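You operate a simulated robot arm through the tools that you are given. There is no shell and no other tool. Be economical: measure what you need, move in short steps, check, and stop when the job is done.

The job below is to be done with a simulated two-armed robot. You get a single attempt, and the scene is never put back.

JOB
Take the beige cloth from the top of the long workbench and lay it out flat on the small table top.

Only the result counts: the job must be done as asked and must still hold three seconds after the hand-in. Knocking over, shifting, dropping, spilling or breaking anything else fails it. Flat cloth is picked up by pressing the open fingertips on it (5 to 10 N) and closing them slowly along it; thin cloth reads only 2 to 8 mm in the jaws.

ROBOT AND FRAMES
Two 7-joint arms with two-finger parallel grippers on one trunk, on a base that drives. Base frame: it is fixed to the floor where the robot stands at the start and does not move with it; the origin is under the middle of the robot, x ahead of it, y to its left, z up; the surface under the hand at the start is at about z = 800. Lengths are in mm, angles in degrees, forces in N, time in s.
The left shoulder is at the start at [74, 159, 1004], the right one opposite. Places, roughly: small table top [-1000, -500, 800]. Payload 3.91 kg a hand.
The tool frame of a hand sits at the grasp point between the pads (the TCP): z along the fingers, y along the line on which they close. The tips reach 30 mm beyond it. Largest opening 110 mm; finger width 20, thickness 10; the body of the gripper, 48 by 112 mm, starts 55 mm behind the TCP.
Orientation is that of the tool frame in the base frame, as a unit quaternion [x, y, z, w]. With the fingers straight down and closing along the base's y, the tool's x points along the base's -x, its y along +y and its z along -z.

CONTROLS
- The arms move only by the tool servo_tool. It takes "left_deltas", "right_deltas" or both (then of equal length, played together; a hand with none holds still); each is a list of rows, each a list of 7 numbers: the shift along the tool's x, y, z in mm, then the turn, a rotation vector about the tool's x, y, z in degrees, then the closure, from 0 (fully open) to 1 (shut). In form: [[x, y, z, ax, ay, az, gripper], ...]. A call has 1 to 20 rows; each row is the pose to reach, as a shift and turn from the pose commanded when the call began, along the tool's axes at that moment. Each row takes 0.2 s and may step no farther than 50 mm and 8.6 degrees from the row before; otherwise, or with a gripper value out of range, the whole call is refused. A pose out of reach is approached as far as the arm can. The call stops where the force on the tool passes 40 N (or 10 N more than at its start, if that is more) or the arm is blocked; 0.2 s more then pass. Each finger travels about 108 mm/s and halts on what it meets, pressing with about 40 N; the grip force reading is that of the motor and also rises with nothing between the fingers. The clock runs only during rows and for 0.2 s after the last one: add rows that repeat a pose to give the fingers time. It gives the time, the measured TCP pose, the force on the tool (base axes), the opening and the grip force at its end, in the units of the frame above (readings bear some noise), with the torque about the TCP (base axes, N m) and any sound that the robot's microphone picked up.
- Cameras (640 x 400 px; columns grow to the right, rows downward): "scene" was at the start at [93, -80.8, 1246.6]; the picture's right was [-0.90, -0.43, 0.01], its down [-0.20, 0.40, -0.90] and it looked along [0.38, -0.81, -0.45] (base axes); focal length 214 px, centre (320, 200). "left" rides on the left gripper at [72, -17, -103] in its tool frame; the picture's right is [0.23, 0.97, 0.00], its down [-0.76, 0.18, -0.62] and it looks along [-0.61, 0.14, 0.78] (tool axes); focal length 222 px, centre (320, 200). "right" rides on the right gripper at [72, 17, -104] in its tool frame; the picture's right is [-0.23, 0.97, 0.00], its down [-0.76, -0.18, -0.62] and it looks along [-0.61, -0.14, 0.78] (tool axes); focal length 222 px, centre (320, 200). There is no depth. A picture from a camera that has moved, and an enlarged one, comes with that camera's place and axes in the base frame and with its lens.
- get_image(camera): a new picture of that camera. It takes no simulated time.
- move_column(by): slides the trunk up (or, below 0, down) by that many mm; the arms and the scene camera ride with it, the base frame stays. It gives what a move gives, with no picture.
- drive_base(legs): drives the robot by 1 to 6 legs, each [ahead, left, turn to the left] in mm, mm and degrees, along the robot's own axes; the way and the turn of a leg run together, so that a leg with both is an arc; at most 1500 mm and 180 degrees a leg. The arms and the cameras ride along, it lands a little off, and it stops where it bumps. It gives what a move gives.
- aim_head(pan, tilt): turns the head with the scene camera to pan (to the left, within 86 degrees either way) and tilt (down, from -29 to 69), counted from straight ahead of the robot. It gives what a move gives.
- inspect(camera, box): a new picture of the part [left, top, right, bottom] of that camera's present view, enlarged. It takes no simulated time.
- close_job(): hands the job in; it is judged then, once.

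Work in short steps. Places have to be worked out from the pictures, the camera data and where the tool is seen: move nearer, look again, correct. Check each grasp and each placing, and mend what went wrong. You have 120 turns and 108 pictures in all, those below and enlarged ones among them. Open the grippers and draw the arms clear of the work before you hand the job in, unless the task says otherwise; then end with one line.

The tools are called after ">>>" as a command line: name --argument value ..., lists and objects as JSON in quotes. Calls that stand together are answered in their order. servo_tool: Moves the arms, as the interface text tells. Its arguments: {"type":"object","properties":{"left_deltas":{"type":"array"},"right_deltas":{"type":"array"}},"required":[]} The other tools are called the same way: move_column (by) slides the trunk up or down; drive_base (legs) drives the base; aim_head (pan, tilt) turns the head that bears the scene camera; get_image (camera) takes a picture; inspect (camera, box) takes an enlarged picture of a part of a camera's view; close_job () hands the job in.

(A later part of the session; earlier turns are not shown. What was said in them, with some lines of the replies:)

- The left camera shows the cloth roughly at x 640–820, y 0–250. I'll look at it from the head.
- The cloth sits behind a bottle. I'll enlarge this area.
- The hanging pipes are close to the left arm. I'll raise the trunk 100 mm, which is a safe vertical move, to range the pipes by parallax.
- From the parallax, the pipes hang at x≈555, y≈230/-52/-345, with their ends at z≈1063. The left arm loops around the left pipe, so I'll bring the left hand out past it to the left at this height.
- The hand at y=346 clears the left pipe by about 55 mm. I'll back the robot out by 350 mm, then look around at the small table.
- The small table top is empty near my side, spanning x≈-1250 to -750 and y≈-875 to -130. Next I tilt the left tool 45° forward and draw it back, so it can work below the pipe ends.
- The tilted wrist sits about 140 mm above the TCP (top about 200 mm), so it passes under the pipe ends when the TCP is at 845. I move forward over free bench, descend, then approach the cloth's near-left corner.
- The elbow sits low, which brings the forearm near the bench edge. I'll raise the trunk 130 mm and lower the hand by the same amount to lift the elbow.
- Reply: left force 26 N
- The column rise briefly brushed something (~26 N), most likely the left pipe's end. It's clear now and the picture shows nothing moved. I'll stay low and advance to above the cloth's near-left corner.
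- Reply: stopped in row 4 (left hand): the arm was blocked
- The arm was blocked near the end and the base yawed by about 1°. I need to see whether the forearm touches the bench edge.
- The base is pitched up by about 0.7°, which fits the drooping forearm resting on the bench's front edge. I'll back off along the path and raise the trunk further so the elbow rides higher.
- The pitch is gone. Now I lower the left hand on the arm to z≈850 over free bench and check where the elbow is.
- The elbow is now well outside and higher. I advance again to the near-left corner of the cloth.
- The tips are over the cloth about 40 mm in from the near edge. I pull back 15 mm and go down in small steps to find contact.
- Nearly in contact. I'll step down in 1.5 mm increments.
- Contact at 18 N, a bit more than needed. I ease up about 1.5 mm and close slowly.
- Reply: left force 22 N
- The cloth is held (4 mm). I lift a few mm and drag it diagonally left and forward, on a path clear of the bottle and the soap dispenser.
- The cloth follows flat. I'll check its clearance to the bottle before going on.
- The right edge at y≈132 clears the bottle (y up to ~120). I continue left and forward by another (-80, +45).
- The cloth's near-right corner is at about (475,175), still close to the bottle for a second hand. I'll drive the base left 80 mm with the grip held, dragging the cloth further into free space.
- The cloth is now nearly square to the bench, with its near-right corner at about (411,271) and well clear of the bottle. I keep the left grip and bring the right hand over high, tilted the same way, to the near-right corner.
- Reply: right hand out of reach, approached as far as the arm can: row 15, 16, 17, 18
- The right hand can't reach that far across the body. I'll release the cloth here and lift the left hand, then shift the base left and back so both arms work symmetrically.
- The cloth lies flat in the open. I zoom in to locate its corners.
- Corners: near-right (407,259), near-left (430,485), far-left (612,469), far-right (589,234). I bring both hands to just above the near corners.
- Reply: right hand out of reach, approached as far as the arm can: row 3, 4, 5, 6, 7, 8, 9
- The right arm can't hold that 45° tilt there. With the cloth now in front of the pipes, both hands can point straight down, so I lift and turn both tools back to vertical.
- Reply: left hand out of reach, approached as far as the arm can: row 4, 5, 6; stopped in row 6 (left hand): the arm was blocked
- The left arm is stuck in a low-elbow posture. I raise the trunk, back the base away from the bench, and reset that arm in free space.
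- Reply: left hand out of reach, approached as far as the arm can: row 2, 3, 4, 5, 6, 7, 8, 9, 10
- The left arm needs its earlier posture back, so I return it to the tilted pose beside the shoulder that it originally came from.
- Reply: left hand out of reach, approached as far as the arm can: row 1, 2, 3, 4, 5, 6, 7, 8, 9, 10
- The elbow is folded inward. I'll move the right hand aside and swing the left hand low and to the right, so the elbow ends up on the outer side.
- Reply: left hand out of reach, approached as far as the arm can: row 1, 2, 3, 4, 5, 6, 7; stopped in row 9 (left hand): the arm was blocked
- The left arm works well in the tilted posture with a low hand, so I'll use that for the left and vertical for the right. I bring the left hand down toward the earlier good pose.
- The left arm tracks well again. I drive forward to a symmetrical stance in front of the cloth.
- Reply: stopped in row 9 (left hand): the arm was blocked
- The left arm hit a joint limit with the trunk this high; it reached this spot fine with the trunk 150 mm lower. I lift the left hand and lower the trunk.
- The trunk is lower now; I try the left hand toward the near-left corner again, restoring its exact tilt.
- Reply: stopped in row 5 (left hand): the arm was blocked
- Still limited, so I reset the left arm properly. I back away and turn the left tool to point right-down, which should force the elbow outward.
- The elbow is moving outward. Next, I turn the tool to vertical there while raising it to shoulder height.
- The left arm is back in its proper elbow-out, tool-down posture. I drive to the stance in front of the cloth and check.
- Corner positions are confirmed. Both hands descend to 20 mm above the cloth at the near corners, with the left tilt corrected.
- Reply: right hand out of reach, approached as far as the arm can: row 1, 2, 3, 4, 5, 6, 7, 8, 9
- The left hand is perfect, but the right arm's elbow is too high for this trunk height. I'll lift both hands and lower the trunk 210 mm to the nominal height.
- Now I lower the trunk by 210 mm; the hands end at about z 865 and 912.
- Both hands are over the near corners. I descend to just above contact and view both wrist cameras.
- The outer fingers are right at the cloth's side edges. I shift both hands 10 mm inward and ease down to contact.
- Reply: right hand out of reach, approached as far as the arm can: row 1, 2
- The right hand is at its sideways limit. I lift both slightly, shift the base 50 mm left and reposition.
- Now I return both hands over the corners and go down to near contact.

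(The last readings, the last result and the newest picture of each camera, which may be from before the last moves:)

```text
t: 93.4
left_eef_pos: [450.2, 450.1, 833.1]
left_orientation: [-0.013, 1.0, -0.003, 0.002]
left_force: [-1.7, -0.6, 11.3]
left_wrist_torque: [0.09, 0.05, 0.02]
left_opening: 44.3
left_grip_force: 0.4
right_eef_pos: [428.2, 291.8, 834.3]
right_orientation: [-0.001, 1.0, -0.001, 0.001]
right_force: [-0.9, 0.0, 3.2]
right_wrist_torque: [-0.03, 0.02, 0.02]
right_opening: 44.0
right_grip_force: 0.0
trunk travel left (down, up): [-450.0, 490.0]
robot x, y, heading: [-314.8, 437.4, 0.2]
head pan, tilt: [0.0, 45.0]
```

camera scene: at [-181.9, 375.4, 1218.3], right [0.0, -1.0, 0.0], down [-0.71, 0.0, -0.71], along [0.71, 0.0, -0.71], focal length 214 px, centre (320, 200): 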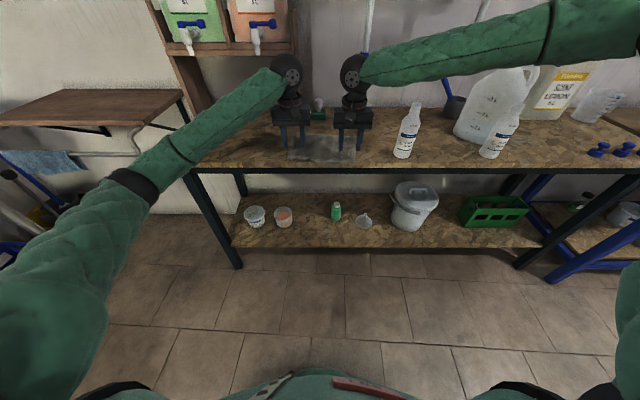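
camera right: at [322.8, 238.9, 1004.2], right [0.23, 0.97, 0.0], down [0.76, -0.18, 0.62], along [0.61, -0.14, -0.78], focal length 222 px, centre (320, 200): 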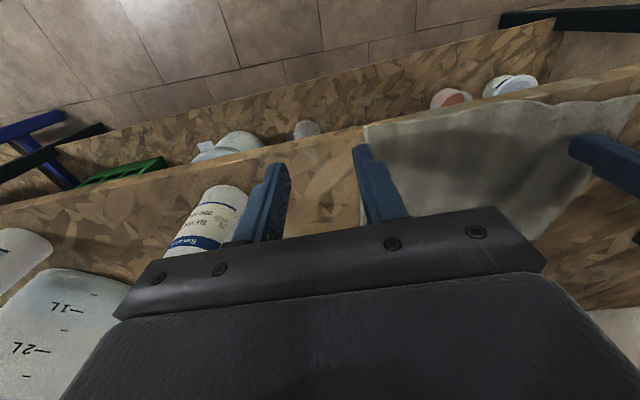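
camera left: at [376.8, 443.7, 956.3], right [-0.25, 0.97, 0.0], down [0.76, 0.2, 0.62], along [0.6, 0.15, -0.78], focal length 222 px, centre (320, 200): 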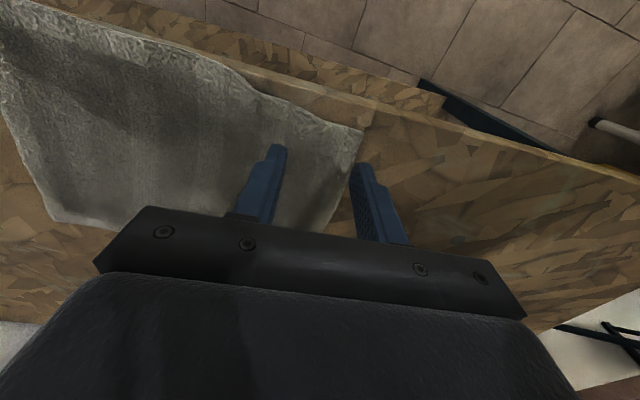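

Left presses 11 N, right 3 N. I add 1 mm on the right and then close both slowly.

>>> servo_tool --left_deltas '[[0, 0, 0, 0, 0, 0, 0.6], [0, 0, 0, 0, 0, 0, 0.65], [0, 0, 0, 0, 0, 0, 0.7], [0, 0, 0, 0, 0, 0, 0.75], [0, 0, 0, 0, 0, 0, 0.8], [0, 0, 0, 0, 0, 0, 0.85], [0, 0, 0, 0, 0, 0, 0.9], [0, 0, 0, 0, 0, 0, 0.95], [0, 0, 0, 0, 0, 0, 1], [0, 0, 0, 0, 0, 0, 1], [0, 0, 0, 0, 0, 0, 1]]' --right_deltas '[[0, 0, 1, 0, 0, 0, 0.6], [0, 0, 1, 0, 0, 0, 0.65], [0, 0, 1, 0, 0, 0, 0.7], [0, 0, 1, 0, 0, 0, 0.75], [0, 0, 1, 0, 0, 0, 0.8], [0, 0, 1, 0, 0, 0, 0.85], [0, 0, 1, 0, 0, 0, 0.9], [0, 0, 1, 0, 0, 0, 0.95], [0, 0, 1, 0, 0, 0, 1], [0, 0, 1, 0, 0, 0, 1], [0, 0, 1, 0, 0, 0, 1]]'

>>> inspect --camera "left" --box '[160, 60, 480, 260]'

>>> inspect --camera "right" --box '[160, 60, 480, 260]'

```text
t: 95.8
left_eef_pos: [450.9, 450.4, 832.5]
left_orientation: [-0.013, 1.0, -0.003, 0.002]
left_force: [-2.8, -14.4, 15.6]
left_wrist_torque: [-0.44, 0.07, 0.07]
left_opening: 4.2
left_grip_force: 40.3
right_eef_pos: [428.2, 292.5, 833.6]
right_orientation: [-0.002, 1.0, 0.0, 0.001]
right_force: [2.3, 15.2, 9.1]
right_wrist_torque: [0.44, -0.05, -0.12]
right_opening: 3.8
right_grip_force: 39.9
trunk travel left (down, up): [-450.0, 490.0]
robot x, y, heading: [-309.9, 434.9, 0.1]
head pan, tilt: [0.0, 45.0]
```

```text
2.00 times, centred on (320, 160) of left
camera zoom: at [377.1, 432.1, 936.0], right [-0.25, 0.97, -0.01], down [0.76, 0.2, 0.62], along [0.61, 0.15, -0.78], focal length 444 px, centre (320, 280)
```

zoom: 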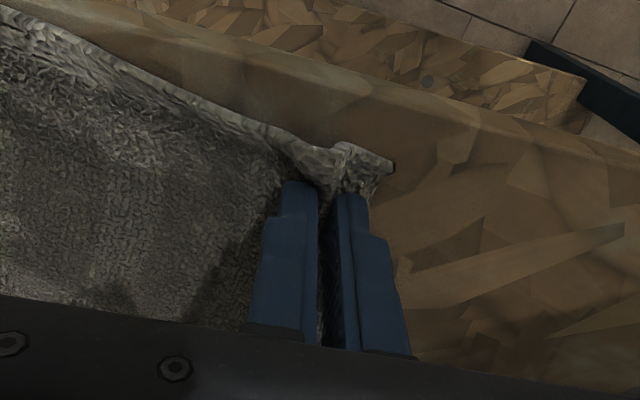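

```text
2.00 times, centred on (320, 160) of right
camera zoom: at [356.2, 310.9, 936.1], right [0.22, 0.97, 0.0], down [0.76, -0.18, 0.62], along [0.61, -0.14, -0.78], focal length 444 px, centre (320, 280)
```

zoom: 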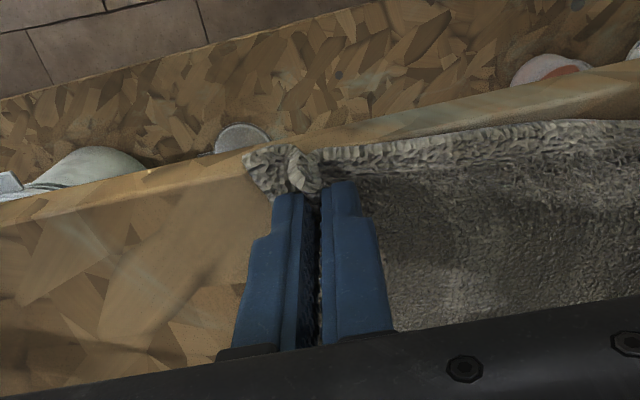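

Both corners are held (about 4 mm each) with the near edge taut. I ease the tension slightly, lift with the trunk, and check.

>>> servo_tool --left_deltas '[[0, -3, -6, 0, 0, 0, 1], [0, -3, -12, 0, 0, 0, 1]]' --right_deltas '[[0, 3, -6, 0, 0, 0, 1], [0, 3, -12, 0, 0, 0, 1]]'

>>> move_column --by 240

>>> get_image --camera "scene"

```text
t: 96.4
left_eef_pos: [452.6, 448.2, 842.6]
left_orientation: [-0.014, 1.0, -0.002, 0.0]
left_force: [-0.8, -4.1, 0.5]
left_wrist_torque: [-0.19, 0.03, 0.02]
left_opening: 3.9
left_grip_force: 40.0
right_eef_pos: [429.7, 296.5, 843.9]
right_orientation: [0.0, 1.0, -0.002, 0.0]
right_force: [0.3, 6.0, -0.5]
right_wrist_torque: [0.16, -0.06, -0.05]
right_opening: 3.8
right_grip_force: 40.0
trunk travel left (down, up): [-450.0, 490.0]
robot x, y, heading: [-316.0, 436.2, 0.2]
head pan, tilt: [0.0, 45.0]
```

```text
t: 98.9
left_eef_pos: [451.8, 449.0, 1084.5]
left_orientation: [-0.013, 1.0, -0.003, 0.0]
left_force: [-0.9, -5.1, 0.8]
left_wrist_torque: [-0.11, 0.03, 0.02]
left_opening: 4.0
left_grip_force: 39.7
right_eef_pos: [429.8, 296.7, 1084.0]
right_orientation: [-0.001, 1.0, -0.002, 0.0]
right_force: [1.9, 4.2, -0.9]
right_wrist_torque: [0.09, 0.0, -0.04]
right_opening: 3.8
right_grip_force: 40.3
trunk travel left (down, up): [-690.0, 250.0]
robot x, y, heading: [-314.3, 440.2, 0.4]
head pan, tilt: [0.0, 45.0]
```

```text
51 pictures are left
camera scene: at [-182.5, 436.1, 1458.3], right [0.0, -1.0, 0.0], down [-0.71, 0.0, -0.71], along [0.71, 0.0, -0.71], focal length 214 px, centre (320, 200)
```

scene: 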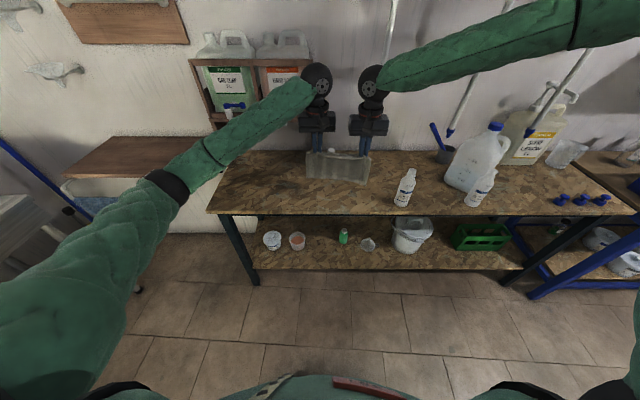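

The cloth hangs neatly between the two hands. I back off, turn right 90° and look toward the small table.

>>> drive_base --legs '[[-300, 0, 0], [0, 0, -90]]'

>>> aim_head --pan -40 --tilt 35

>>> get_image --camera "scene"

```text
t: 104.8
left_eef_pos: [-605.8, -329.9, 1083.4]
left_orientation: [0.7, 0.714, -0.002, -0.001]
left_force: [-4.0, 1.0, 0.1]
left_wrist_torque: [0.03, 0.12, 0.14]
left_opening: 4.1
left_grip_force: 40.0
right_eef_pos: [-758.6, -306.4, 1083.9]
right_orientation: [0.709, 0.706, 0.0, 0.0]
right_force: [3.6, -0.2, -0.4]
right_wrist_torque: [0.0, -0.13, 0.1]
right_opening: 3.7
right_grip_force: 40.0
trunk travel left (down, up): [-690.0, 250.0]
robot x, y, heading: [-617.1, 433.0, -89.8]
head pan, tilt: [0.0, 45.0]
```

```text
t: 105.8
left_eef_pos: [-605.4, -330.0, 1083.4]
left_orientation: [0.7, 0.715, -0.001, -0.002]
left_force: [-3.6, 0.2, -1.6]
left_wrist_torque: [0.02, 0.1, 0.16]
left_opening: 4.1
left_grip_force: 40.4
right_eef_pos: [-758.5, -306.2, 1083.5]
right_orientation: [0.708, 0.706, 0.0, 0.0]
right_force: [3.8, -0.2, -0.2]
right_wrist_torque: [-0.05, -0.13, 0.06]
right_opening: 3.6
right_grip_force: 39.5
trunk travel left (down, up): [-690.0, 250.0]
robot x, y, heading: [-612.8, 440.3, -90.2]
head pan, tilt: [-40.0, 35.0]
```

```text
50 pictures are left
camera scene: at [-671.4, 316.4, 1473.2], right [-0.77, 0.64, 0.0], down [0.37, 0.44, -0.82], along [-0.53, -0.63, -0.57], focal length 214 px, centre (320, 200)
```

scene: 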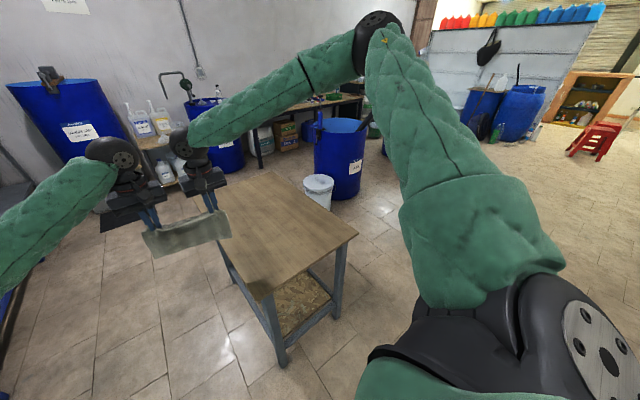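

The table top is clear: x -1257…-766, y -875…-118. I drive right 328 and forward 180 to stand in front of it.

>>> drive_base --legs '[[180, -328, 0]]'

>>> aim_head --pan 0 --tilt 45

>>> get_image --camera "scene"

```text
t: 108.2
left_eef_pos: [-944.8, -510.0, 1084.1]
left_orientation: [0.702, 0.712, -0.002, -0.001]
left_force: [-3.2, 0.2, 1.2]
left_wrist_torque: [0.01, 0.13, 0.19]
left_opening: 3.7
left_grip_force: 40.5
right_eef_pos: [-1095.7, -485.8, 1084.5]
right_orientation: [0.711, 0.703, 0.0, 0.0]
right_force: [4.2, -0.2, 0.0]
right_wrist_torque: [-0.04, -0.1, 0.09]
right_opening: 3.8
right_grip_force: 39.9
trunk travel left (down, up): [-690.0, 250.0]
robot x, y, heading: [-943.2, 254.5, -90.5]
head pan, tilt: [-40.0, 35.0]
```

```text
t: 109.3
left_eef_pos: [-944.7, -510.3, 1083.5]
left_orientation: [0.702, 0.712, -0.002, -0.002]
left_force: [-4.4, 1.4, -0.6]
left_wrist_torque: [0.03, 0.12, 0.12]
left_opening: 4.1
left_grip_force: 40.0
right_eef_pos: [-1095.4, -486.0, 1083.0]
right_orientation: [0.711, 0.703, 0.0, 0.0]
right_force: [4.3, -0.6, -0.3]
right_wrist_torque: [0.01, -0.16, 0.1]
right_opening: 3.9
right_grip_force: 40.2
trunk travel left (down, up): [-690.0, 250.0]
robot x, y, heading: [-943.3, 255.3, -90.4]
head pan, tilt: [0.0, 45.0]
```

```text
49 pictures are left
camera scene: at [-948.0, 121.5, 1458.4], right [-1.0, 0.01, 0.0], down [0.01, 0.71, -0.71], along [-0.01, -0.71, -0.71], focal length 214 px, centre (320, 200)
```

scene: 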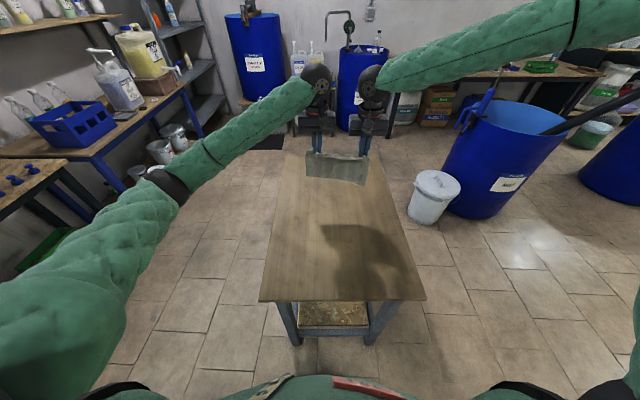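

The cloth is over the table. I raise the hands 165 mm relative to the trunk and move 60 mm farther in, then lower the trunk to the nominal height so the arms have room for the laying motion.

>>> servo_tool --left_deltas '[[-12, 0, -33, 0, 0, 0, 1], [-24, 0, -66, 0, 0, 0, 1], [-36, 0, -99, 0, 0, 0, 1], [-48, 0, -132, 0, 0, 0, 1], [-60, 0, -165, 0, 0, 0, 1]]' --right_deltas '[[-12, 0, -33, 0, 0, 0, 1], [-24, 0, -66, 0, 0, 0, 1], [-36, 0, -99, 0, 0, 0, 1], [-48, 0, -132, 0, 0, 0, 1], [-60, 0, -165, 0, 0, 0, 1]]'

>>> move_column --by -240

>>> get_image --camera "scene"

```text
t: 110.5
left_eef_pos: [-941.8, -568.3, 1248.9]
left_orientation: [0.703, 0.711, -0.001, -0.001]
left_force: [-6.4, 0.3, -0.5]
left_wrist_torque: [0.02, 0.22, 0.15]
left_opening: 3.9
left_grip_force: 40.5
right_eef_pos: [-1095.5, -545.0, 1250.1]
right_orientation: [0.711, 0.704, 0.0, 0.0]
right_force: [6.2, -0.5, -0.1]
right_wrist_torque: [-0.05, -0.22, 0.06]
right_opening: 3.8
right_grip_force: 39.8
trunk travel left (down, up): [-690.0, 250.0]
robot x, y, heading: [-947.7, 257.2, -90.5]
head pan, tilt: [0.0, 45.0]
```

```text
t: 113.0
left_eef_pos: [-941.0, -570.4, 1009.3]
left_orientation: [0.702, 0.712, -0.003, -0.001]
left_force: [-6.4, 0.5, 0.1]
left_wrist_torque: [0.06, 0.24, 0.17]
left_opening: 4.1
left_grip_force: 40.2
right_eef_pos: [-1095.2, -546.0, 1009.3]
right_orientation: [0.711, 0.703, 0.0, -0.001]
right_force: [6.6, -0.7, 0.2]
right_wrist_torque: [-0.04, -0.19, 0.05]
right_opening: 4.1
right_grip_force: 40.1
trunk travel left (down, up): [-450.0, 490.0]
robot x, y, heading: [-943.8, 260.0, -90.3]
head pan, tilt: [0.0, 45.0]
```

```text
48 pictures are left
camera scene: at [-947.6, 122.0, 1218.5], right [-1.0, 0.01, 0.0], down [0.01, 0.71, -0.71], along [-0.01, -0.71, -0.71], focal length 214 px, centre (320, 200)
```

scene: 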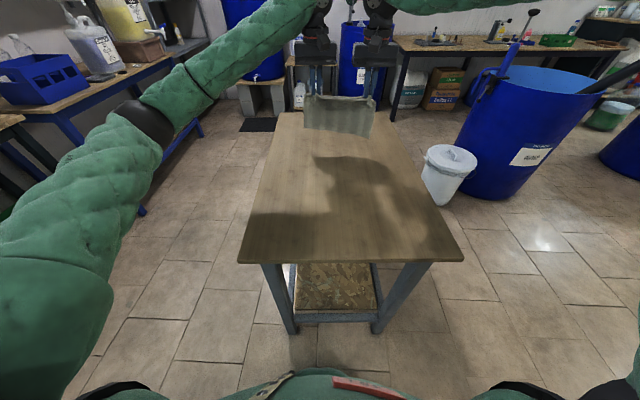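

Both hands are level at z 1009 with the cloth edge just above the table. I now lay it: lower while drawing back toward the robot.

>>> servo_tool --left_deltas '[[0, 0, 10, 0, 0, 0, 1], [0, 0, 19, 0, 0, 0, 1], [14, 0, 31, 0, 0, 0, 1], [30, 0, 43, 0, 0, 0, 1], [45, 0, 55, 0, 0, 0, 1], [60, 0, 67, 0, 0, 0, 1], [73, 0, 79, 0, 0, 0, 1], [87, 0, 91, 0, 0, 0, 1], [99, 0, 103, 0, 0, 0, 1], [111, 0, 115, 0, 0, 0, 1], [122, 0, 127, 0, 0, 0, 1]]' --right_deltas '[[0, 0, 10, 0, 0, 0, 1], [0, 0, 19, 0, 0, 0, 1], [14, 0, 31, 0, 0, 0, 1], [30, 0, 43, 0, 0, 0, 1], [45, 0, 55, 0, 0, 0, 1], [60, 0, 67, 0, 0, 0, 1], [73, 0, 79, 0, 0, 0, 1], [87, 0, 91, 0, 0, 0, 1], [99, 0, 103, 0, 0, 0, 1], [111, 0, 115, 0, 0, 0, 1], [122, 0, 127, 0, 0, 0, 1]]'

>>> inspect --camera "scene" --box '[220, 60, 460, 210]'

```text
t: 115.4
left_eef_pos: [-942.4, -448.3, 882.5]
left_orientation: [0.702, 0.712, -0.002, -0.001]
left_force: [-4.1, 0.1, -0.8]
left_wrist_torque: [0.02, 0.09, 0.13]
left_opening: 4.1
left_grip_force: 39.8
right_eef_pos: [-1094.7, -423.1, 881.1]
right_orientation: [0.711, 0.703, 0.0, 0.0]
right_force: [2.9, -0.2, -0.2]
right_wrist_torque: [-0.02, -0.07, 0.11]
right_opening: 3.9
right_grip_force: 40.2
trunk travel left (down, up): [-450.0, 490.0]
robot x, y, heading: [-944.7, 255.2, -90.5]
head pan, tilt: [0.0, 45.0]
```

```text
2.67 times, centred on (340, 135) of scene
camera zoom: at [-947.6, 121.7, 1218.4], right [-1.0, 0.01, 0.0], down [0.01, 0.71, -0.71], along [-0.01, -0.71, -0.71], focal length 572 px, centre (267, 373)
```

zoom: 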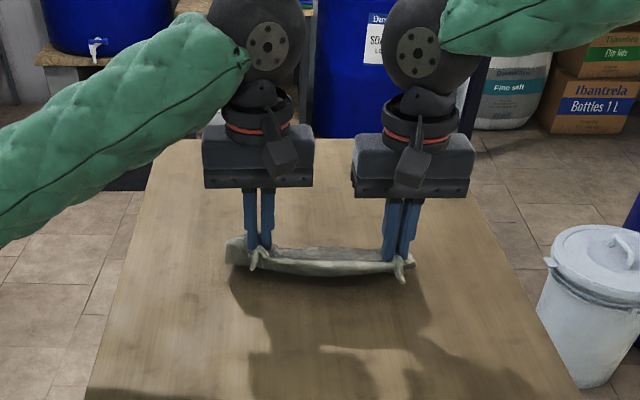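

Laying progresses well; the cloth trails away behind the hands. I continue the last part down to the table.

>>> servo_tool --left_deltas '[[10, 0, 12, 0, 0, 0, 1], [20, 0, 24, 0, 0, 0, 1], [30, 0, 35, 0, 0, 0, 1], [40, 0, 43, 0, 0, 0, 1], [46, 0, 46, 0, 0, 0, 1]]' --right_deltas '[[10, 0, 12, 0, 0, 0, 1], [20, 0, 24, 0, 0, 0, 1], [30, 0, 35, 0, 0, 0, 1], [40, 0, 42, 0, 0, 0, 1], [46, 0, 45, 0, 0, 0, 1]]'

>>> get_image --camera "left"

>>> get_image --camera "right"

```text
t: 116.6
left_eef_pos: [-944.5, -403.0, 835.8]
left_orientation: [0.702, 0.713, -0.002, -0.001]
left_force: [-2.4, -0.2, 0.2]
left_wrist_torque: [-0.01, 0.06, 0.14]
left_opening: 3.9
left_grip_force: 40.1
right_eef_pos: [-1095.2, -376.3, 837.0]
right_orientation: [0.711, 0.703, -0.001, -0.001]
right_force: [2.2, -1.4, 0.6]
right_wrist_torque: [-0.01, -0.09, 0.09]
right_opening: 3.8
right_grip_force: 40.3
trunk travel left (down, up): [-450.0, 490.0]
robot x, y, heading: [-947.1, 255.8, -90.6]
head pan, tilt: [0.0, 45.0]
```

```text
46 pictures are left
camera left: at [-962.3, -330.3, 939.6], right [0.97, 0.24, 0.0], down [0.19, -0.76, 0.62], along [0.15, -0.61, -0.78], focal length 222 px, centre (320, 200)
```

left: 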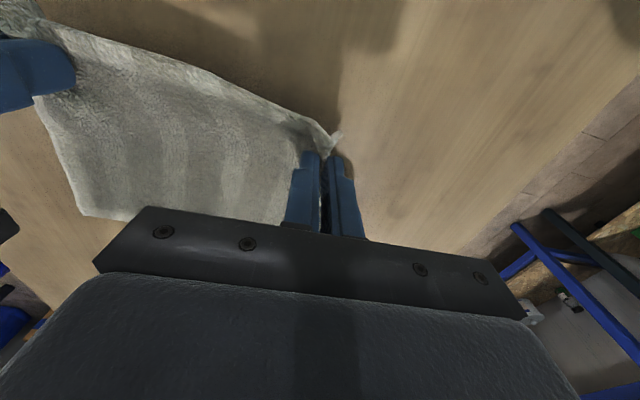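

```text
45 pictures are left
camera right: at [-1075.9, -304.0, 939.8], right [0.97, -0.24, 0.0], down [-0.18, -0.76, 0.62], along [-0.15, -0.61, -0.78], focal length 222 px, centre (320, 200)
```

right: 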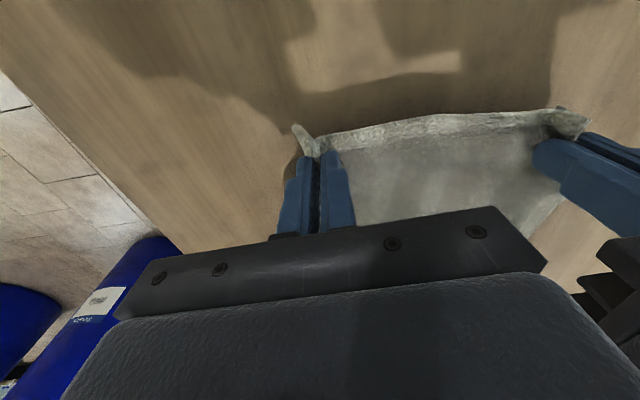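

The cloth is laid out. I open both grippers gradually, letting the pinched folds relax, then lift straight up.

>>> servo_tool --left_deltas '[[0, 0, 0, 0, 0, 0, 0.93], [0, 0, 0, 0, 0, 0, 0.86], [0, 0, 0, 0, 0, 0, 0.8], [0, 0, 0, 0, 0, 0, 0.8], [0, 0, -20, 0, 0, 0, 0.8], [0, 0, -60, 0, 0, 0, 0.8], [0, 0, -105, 0, 0, 0, 0.8], [0, 0, -150, 0, 0, 0, 0.8]]' --right_deltas '[[0, 0, 0, 0, 0, 0, 0.93], [0, 0, 0, 0, 0, 0, 0.86], [0, 0, 0, 0, 0, 0, 0.8], [0, 0, 0, 0, 0, 0, 0.8], [0, 0, -20, 0, 0, 0, 0.8], [0, 0, -60, 0, 0, 0, 0.8], [0, 0, -105, 0, 0, 0, 0.8], [0, 0, -150, 0, 0, 0, 0.8]]'

>>> get_image --camera "left"

>>> get_image --camera "right"

>>> inspect --camera "scene" --box '[240, 80, 440, 205]'

```text
t: 118.4
left_eef_pos: [-945.2, -398.7, 988.0]
left_orientation: [0.702, 0.712, -0.002, 0.0]
left_force: [0.5, 0.1, 0.2]
left_wrist_torque: [-0.03, 0.0, 0.02]
left_opening: 21.9
left_grip_force: 0.0
right_eef_pos: [-1095.1, -375.2, 988.9]
right_orientation: [0.711, 0.703, -0.001, 0.0]
right_force: [-0.4, -0.3, 0.2]
right_wrist_torque: [-0.03, 0.0, -0.02]
right_opening: 21.9
right_grip_force: 0.1
trunk travel left (down, up): [-450.0, 490.0]
robot x, y, heading: [-946.1, 255.0, -90.6]
head pan, tilt: [0.0, 45.0]
```

```text
44 pictures are left
camera left: at [-961.2, -327.8, 1090.9], right [0.97, 0.24, 0.0], down [0.19, -0.76, 0.62], along [0.15, -0.61, -0.78], focal length 222 px, centre (320, 200)
```

left: 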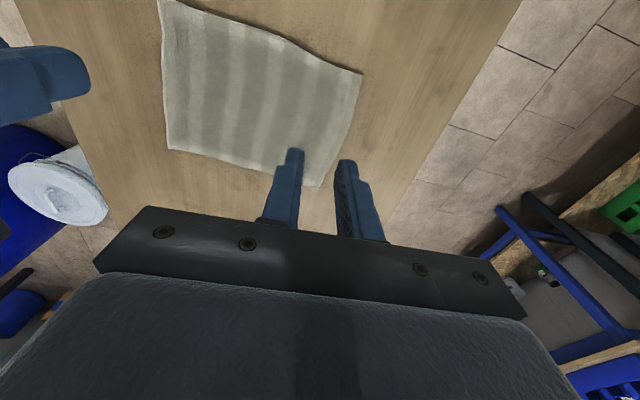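

```text
43 pictures are left
camera right: at [-1076.4, -302.2, 1091.8], right [0.97, -0.24, 0.0], down [-0.18, -0.76, 0.62], along [-0.15, -0.61, -0.78], focal length 222 px, centre (320, 200)
```

right: 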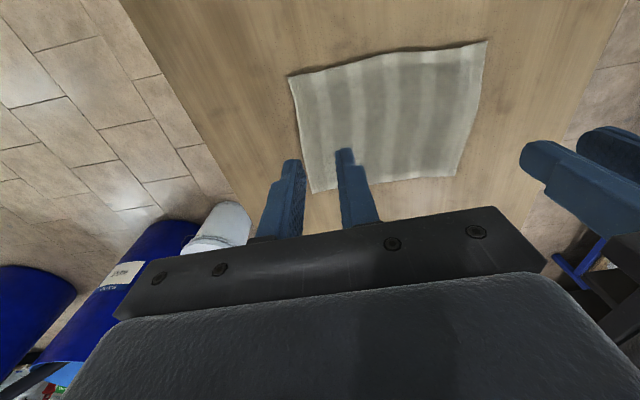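

```text
3.20 times, centred on (340, 142) of scene
camera zoom: at [-947.7, 123.7, 1218.4], right [-1.0, 0.01, 0.0], down [0.01, 0.71, -0.71], along [-0.01, -0.71, -0.71], focal length 686 px, centre (256, 384)
```

zoom: 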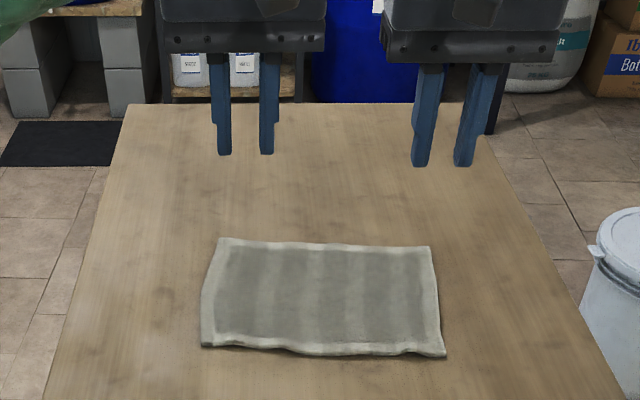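

The cloth lies flat, at nearly full size (about 220–230 mm wide), well inside the table top. I open the grippers fully and draw the arms up and away.

>>> servo_tool --left_deltas '[[0, 0, -40, 0, 0, 0, 0.5], [0, 0, -80, 0, 0, 0, 0], [0, 0, -120, 0, 0, 0, 0], [0, 0, -120, 0, 0, 0, 0]]' --right_deltas '[[0, 0, -40, 0, 0, 0, 0.5], [0, 0, -80, 0, 0, 0, 0], [0, 0, -120, 0, 0, 0, 0], [0, 0, -120, 0, 0, 0, 0]]'

>>> drive_base --legs '[[-200, 0, 0]]'

>>> get_image --camera "scene"

>>> inspect --camera "scene" --box '[260, 70, 420, 170]'

```text
t: 119.4
left_eef_pos: [-942.9, -402.1, 1107.0]
left_orientation: [0.702, 0.712, -0.001, -0.002]
left_force: [0.7, 0.1, 0.4]
left_wrist_torque: [0.04, -0.01, -0.04]
left_opening: 110.2
left_grip_force: 0.2
right_eef_pos: [-1094.1, -379.3, 1107.4]
right_orientation: [0.71, 0.704, 0.001, 0.0]
right_force: [0.9, -0.5, -0.1]
right_wrist_torque: [0.05, 0.0, 0.0]
right_opening: 110.1
right_grip_force: 0.0
trunk travel left (down, up): [-450.0, 490.0]
robot x, y, heading: [-946.1, 255.2, -90.7]
head pan, tilt: [0.0, 45.0]
```

```text
t: 121.0
left_eef_pos: [-939.6, -196.0, 1107.9]
left_orientation: [0.702, 0.712, -0.002, -0.002]
left_force: [0.2, 0.9, -0.7]
left_wrist_torque: [-0.04, -0.01, -0.04]
left_opening: 109.9
left_grip_force: 0.0
right_eef_pos: [-1091.6, -172.8, 1109.2]
right_orientation: [0.711, 0.704, 0.0, 0.001]
right_force: [-0.2, 0.1, 0.3]
right_wrist_torque: [-0.01, 0.0, 0.01]
right_opening: 109.9
right_grip_force: 0.1
trunk travel left (down, up): [-450.0, 490.0]
robot x, y, heading: [-943.9, 460.4, -90.3]
head pan, tilt: [0.0, 45.0]
```

```text
41 pictures are left
camera scene: at [-945.5, 326.6, 1218.5], right [-1.0, 0.01, 0.0], down [0.01, 0.71, -0.71], along [-0.01, -0.71, -0.71], focal length 214 px, centre (320, 200)
```

scene: 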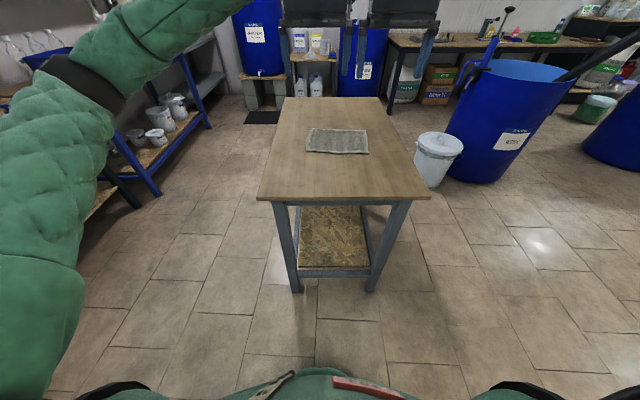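

```text
4.00 times, centred on (340, 120) of scene
camera zoom: at [-945.5, 326.6, 1218.5], right [-1.0, 0.01, 0.0], down [0.01, 0.71, -0.71], along [-0.01, -0.71, -0.71], focal length 858 px, centre (240, 520)
```

zoom: 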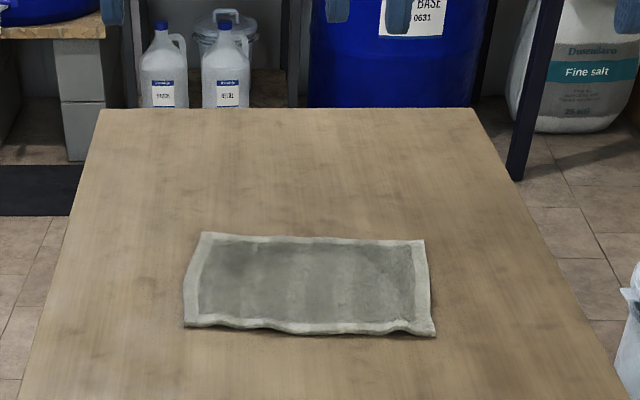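

The cloth lies flat on the table, and the arms are clear with the grippers open. I hand in.

>>> close_job

```text
The job is handed in.
```

The beige cloth lies flat on the small table top, fully inside its edges. The left arm brushed what was most likely a hanging pipe end and later pressed on the bench's front edge, but the pictures afterwards showed nothing moved.
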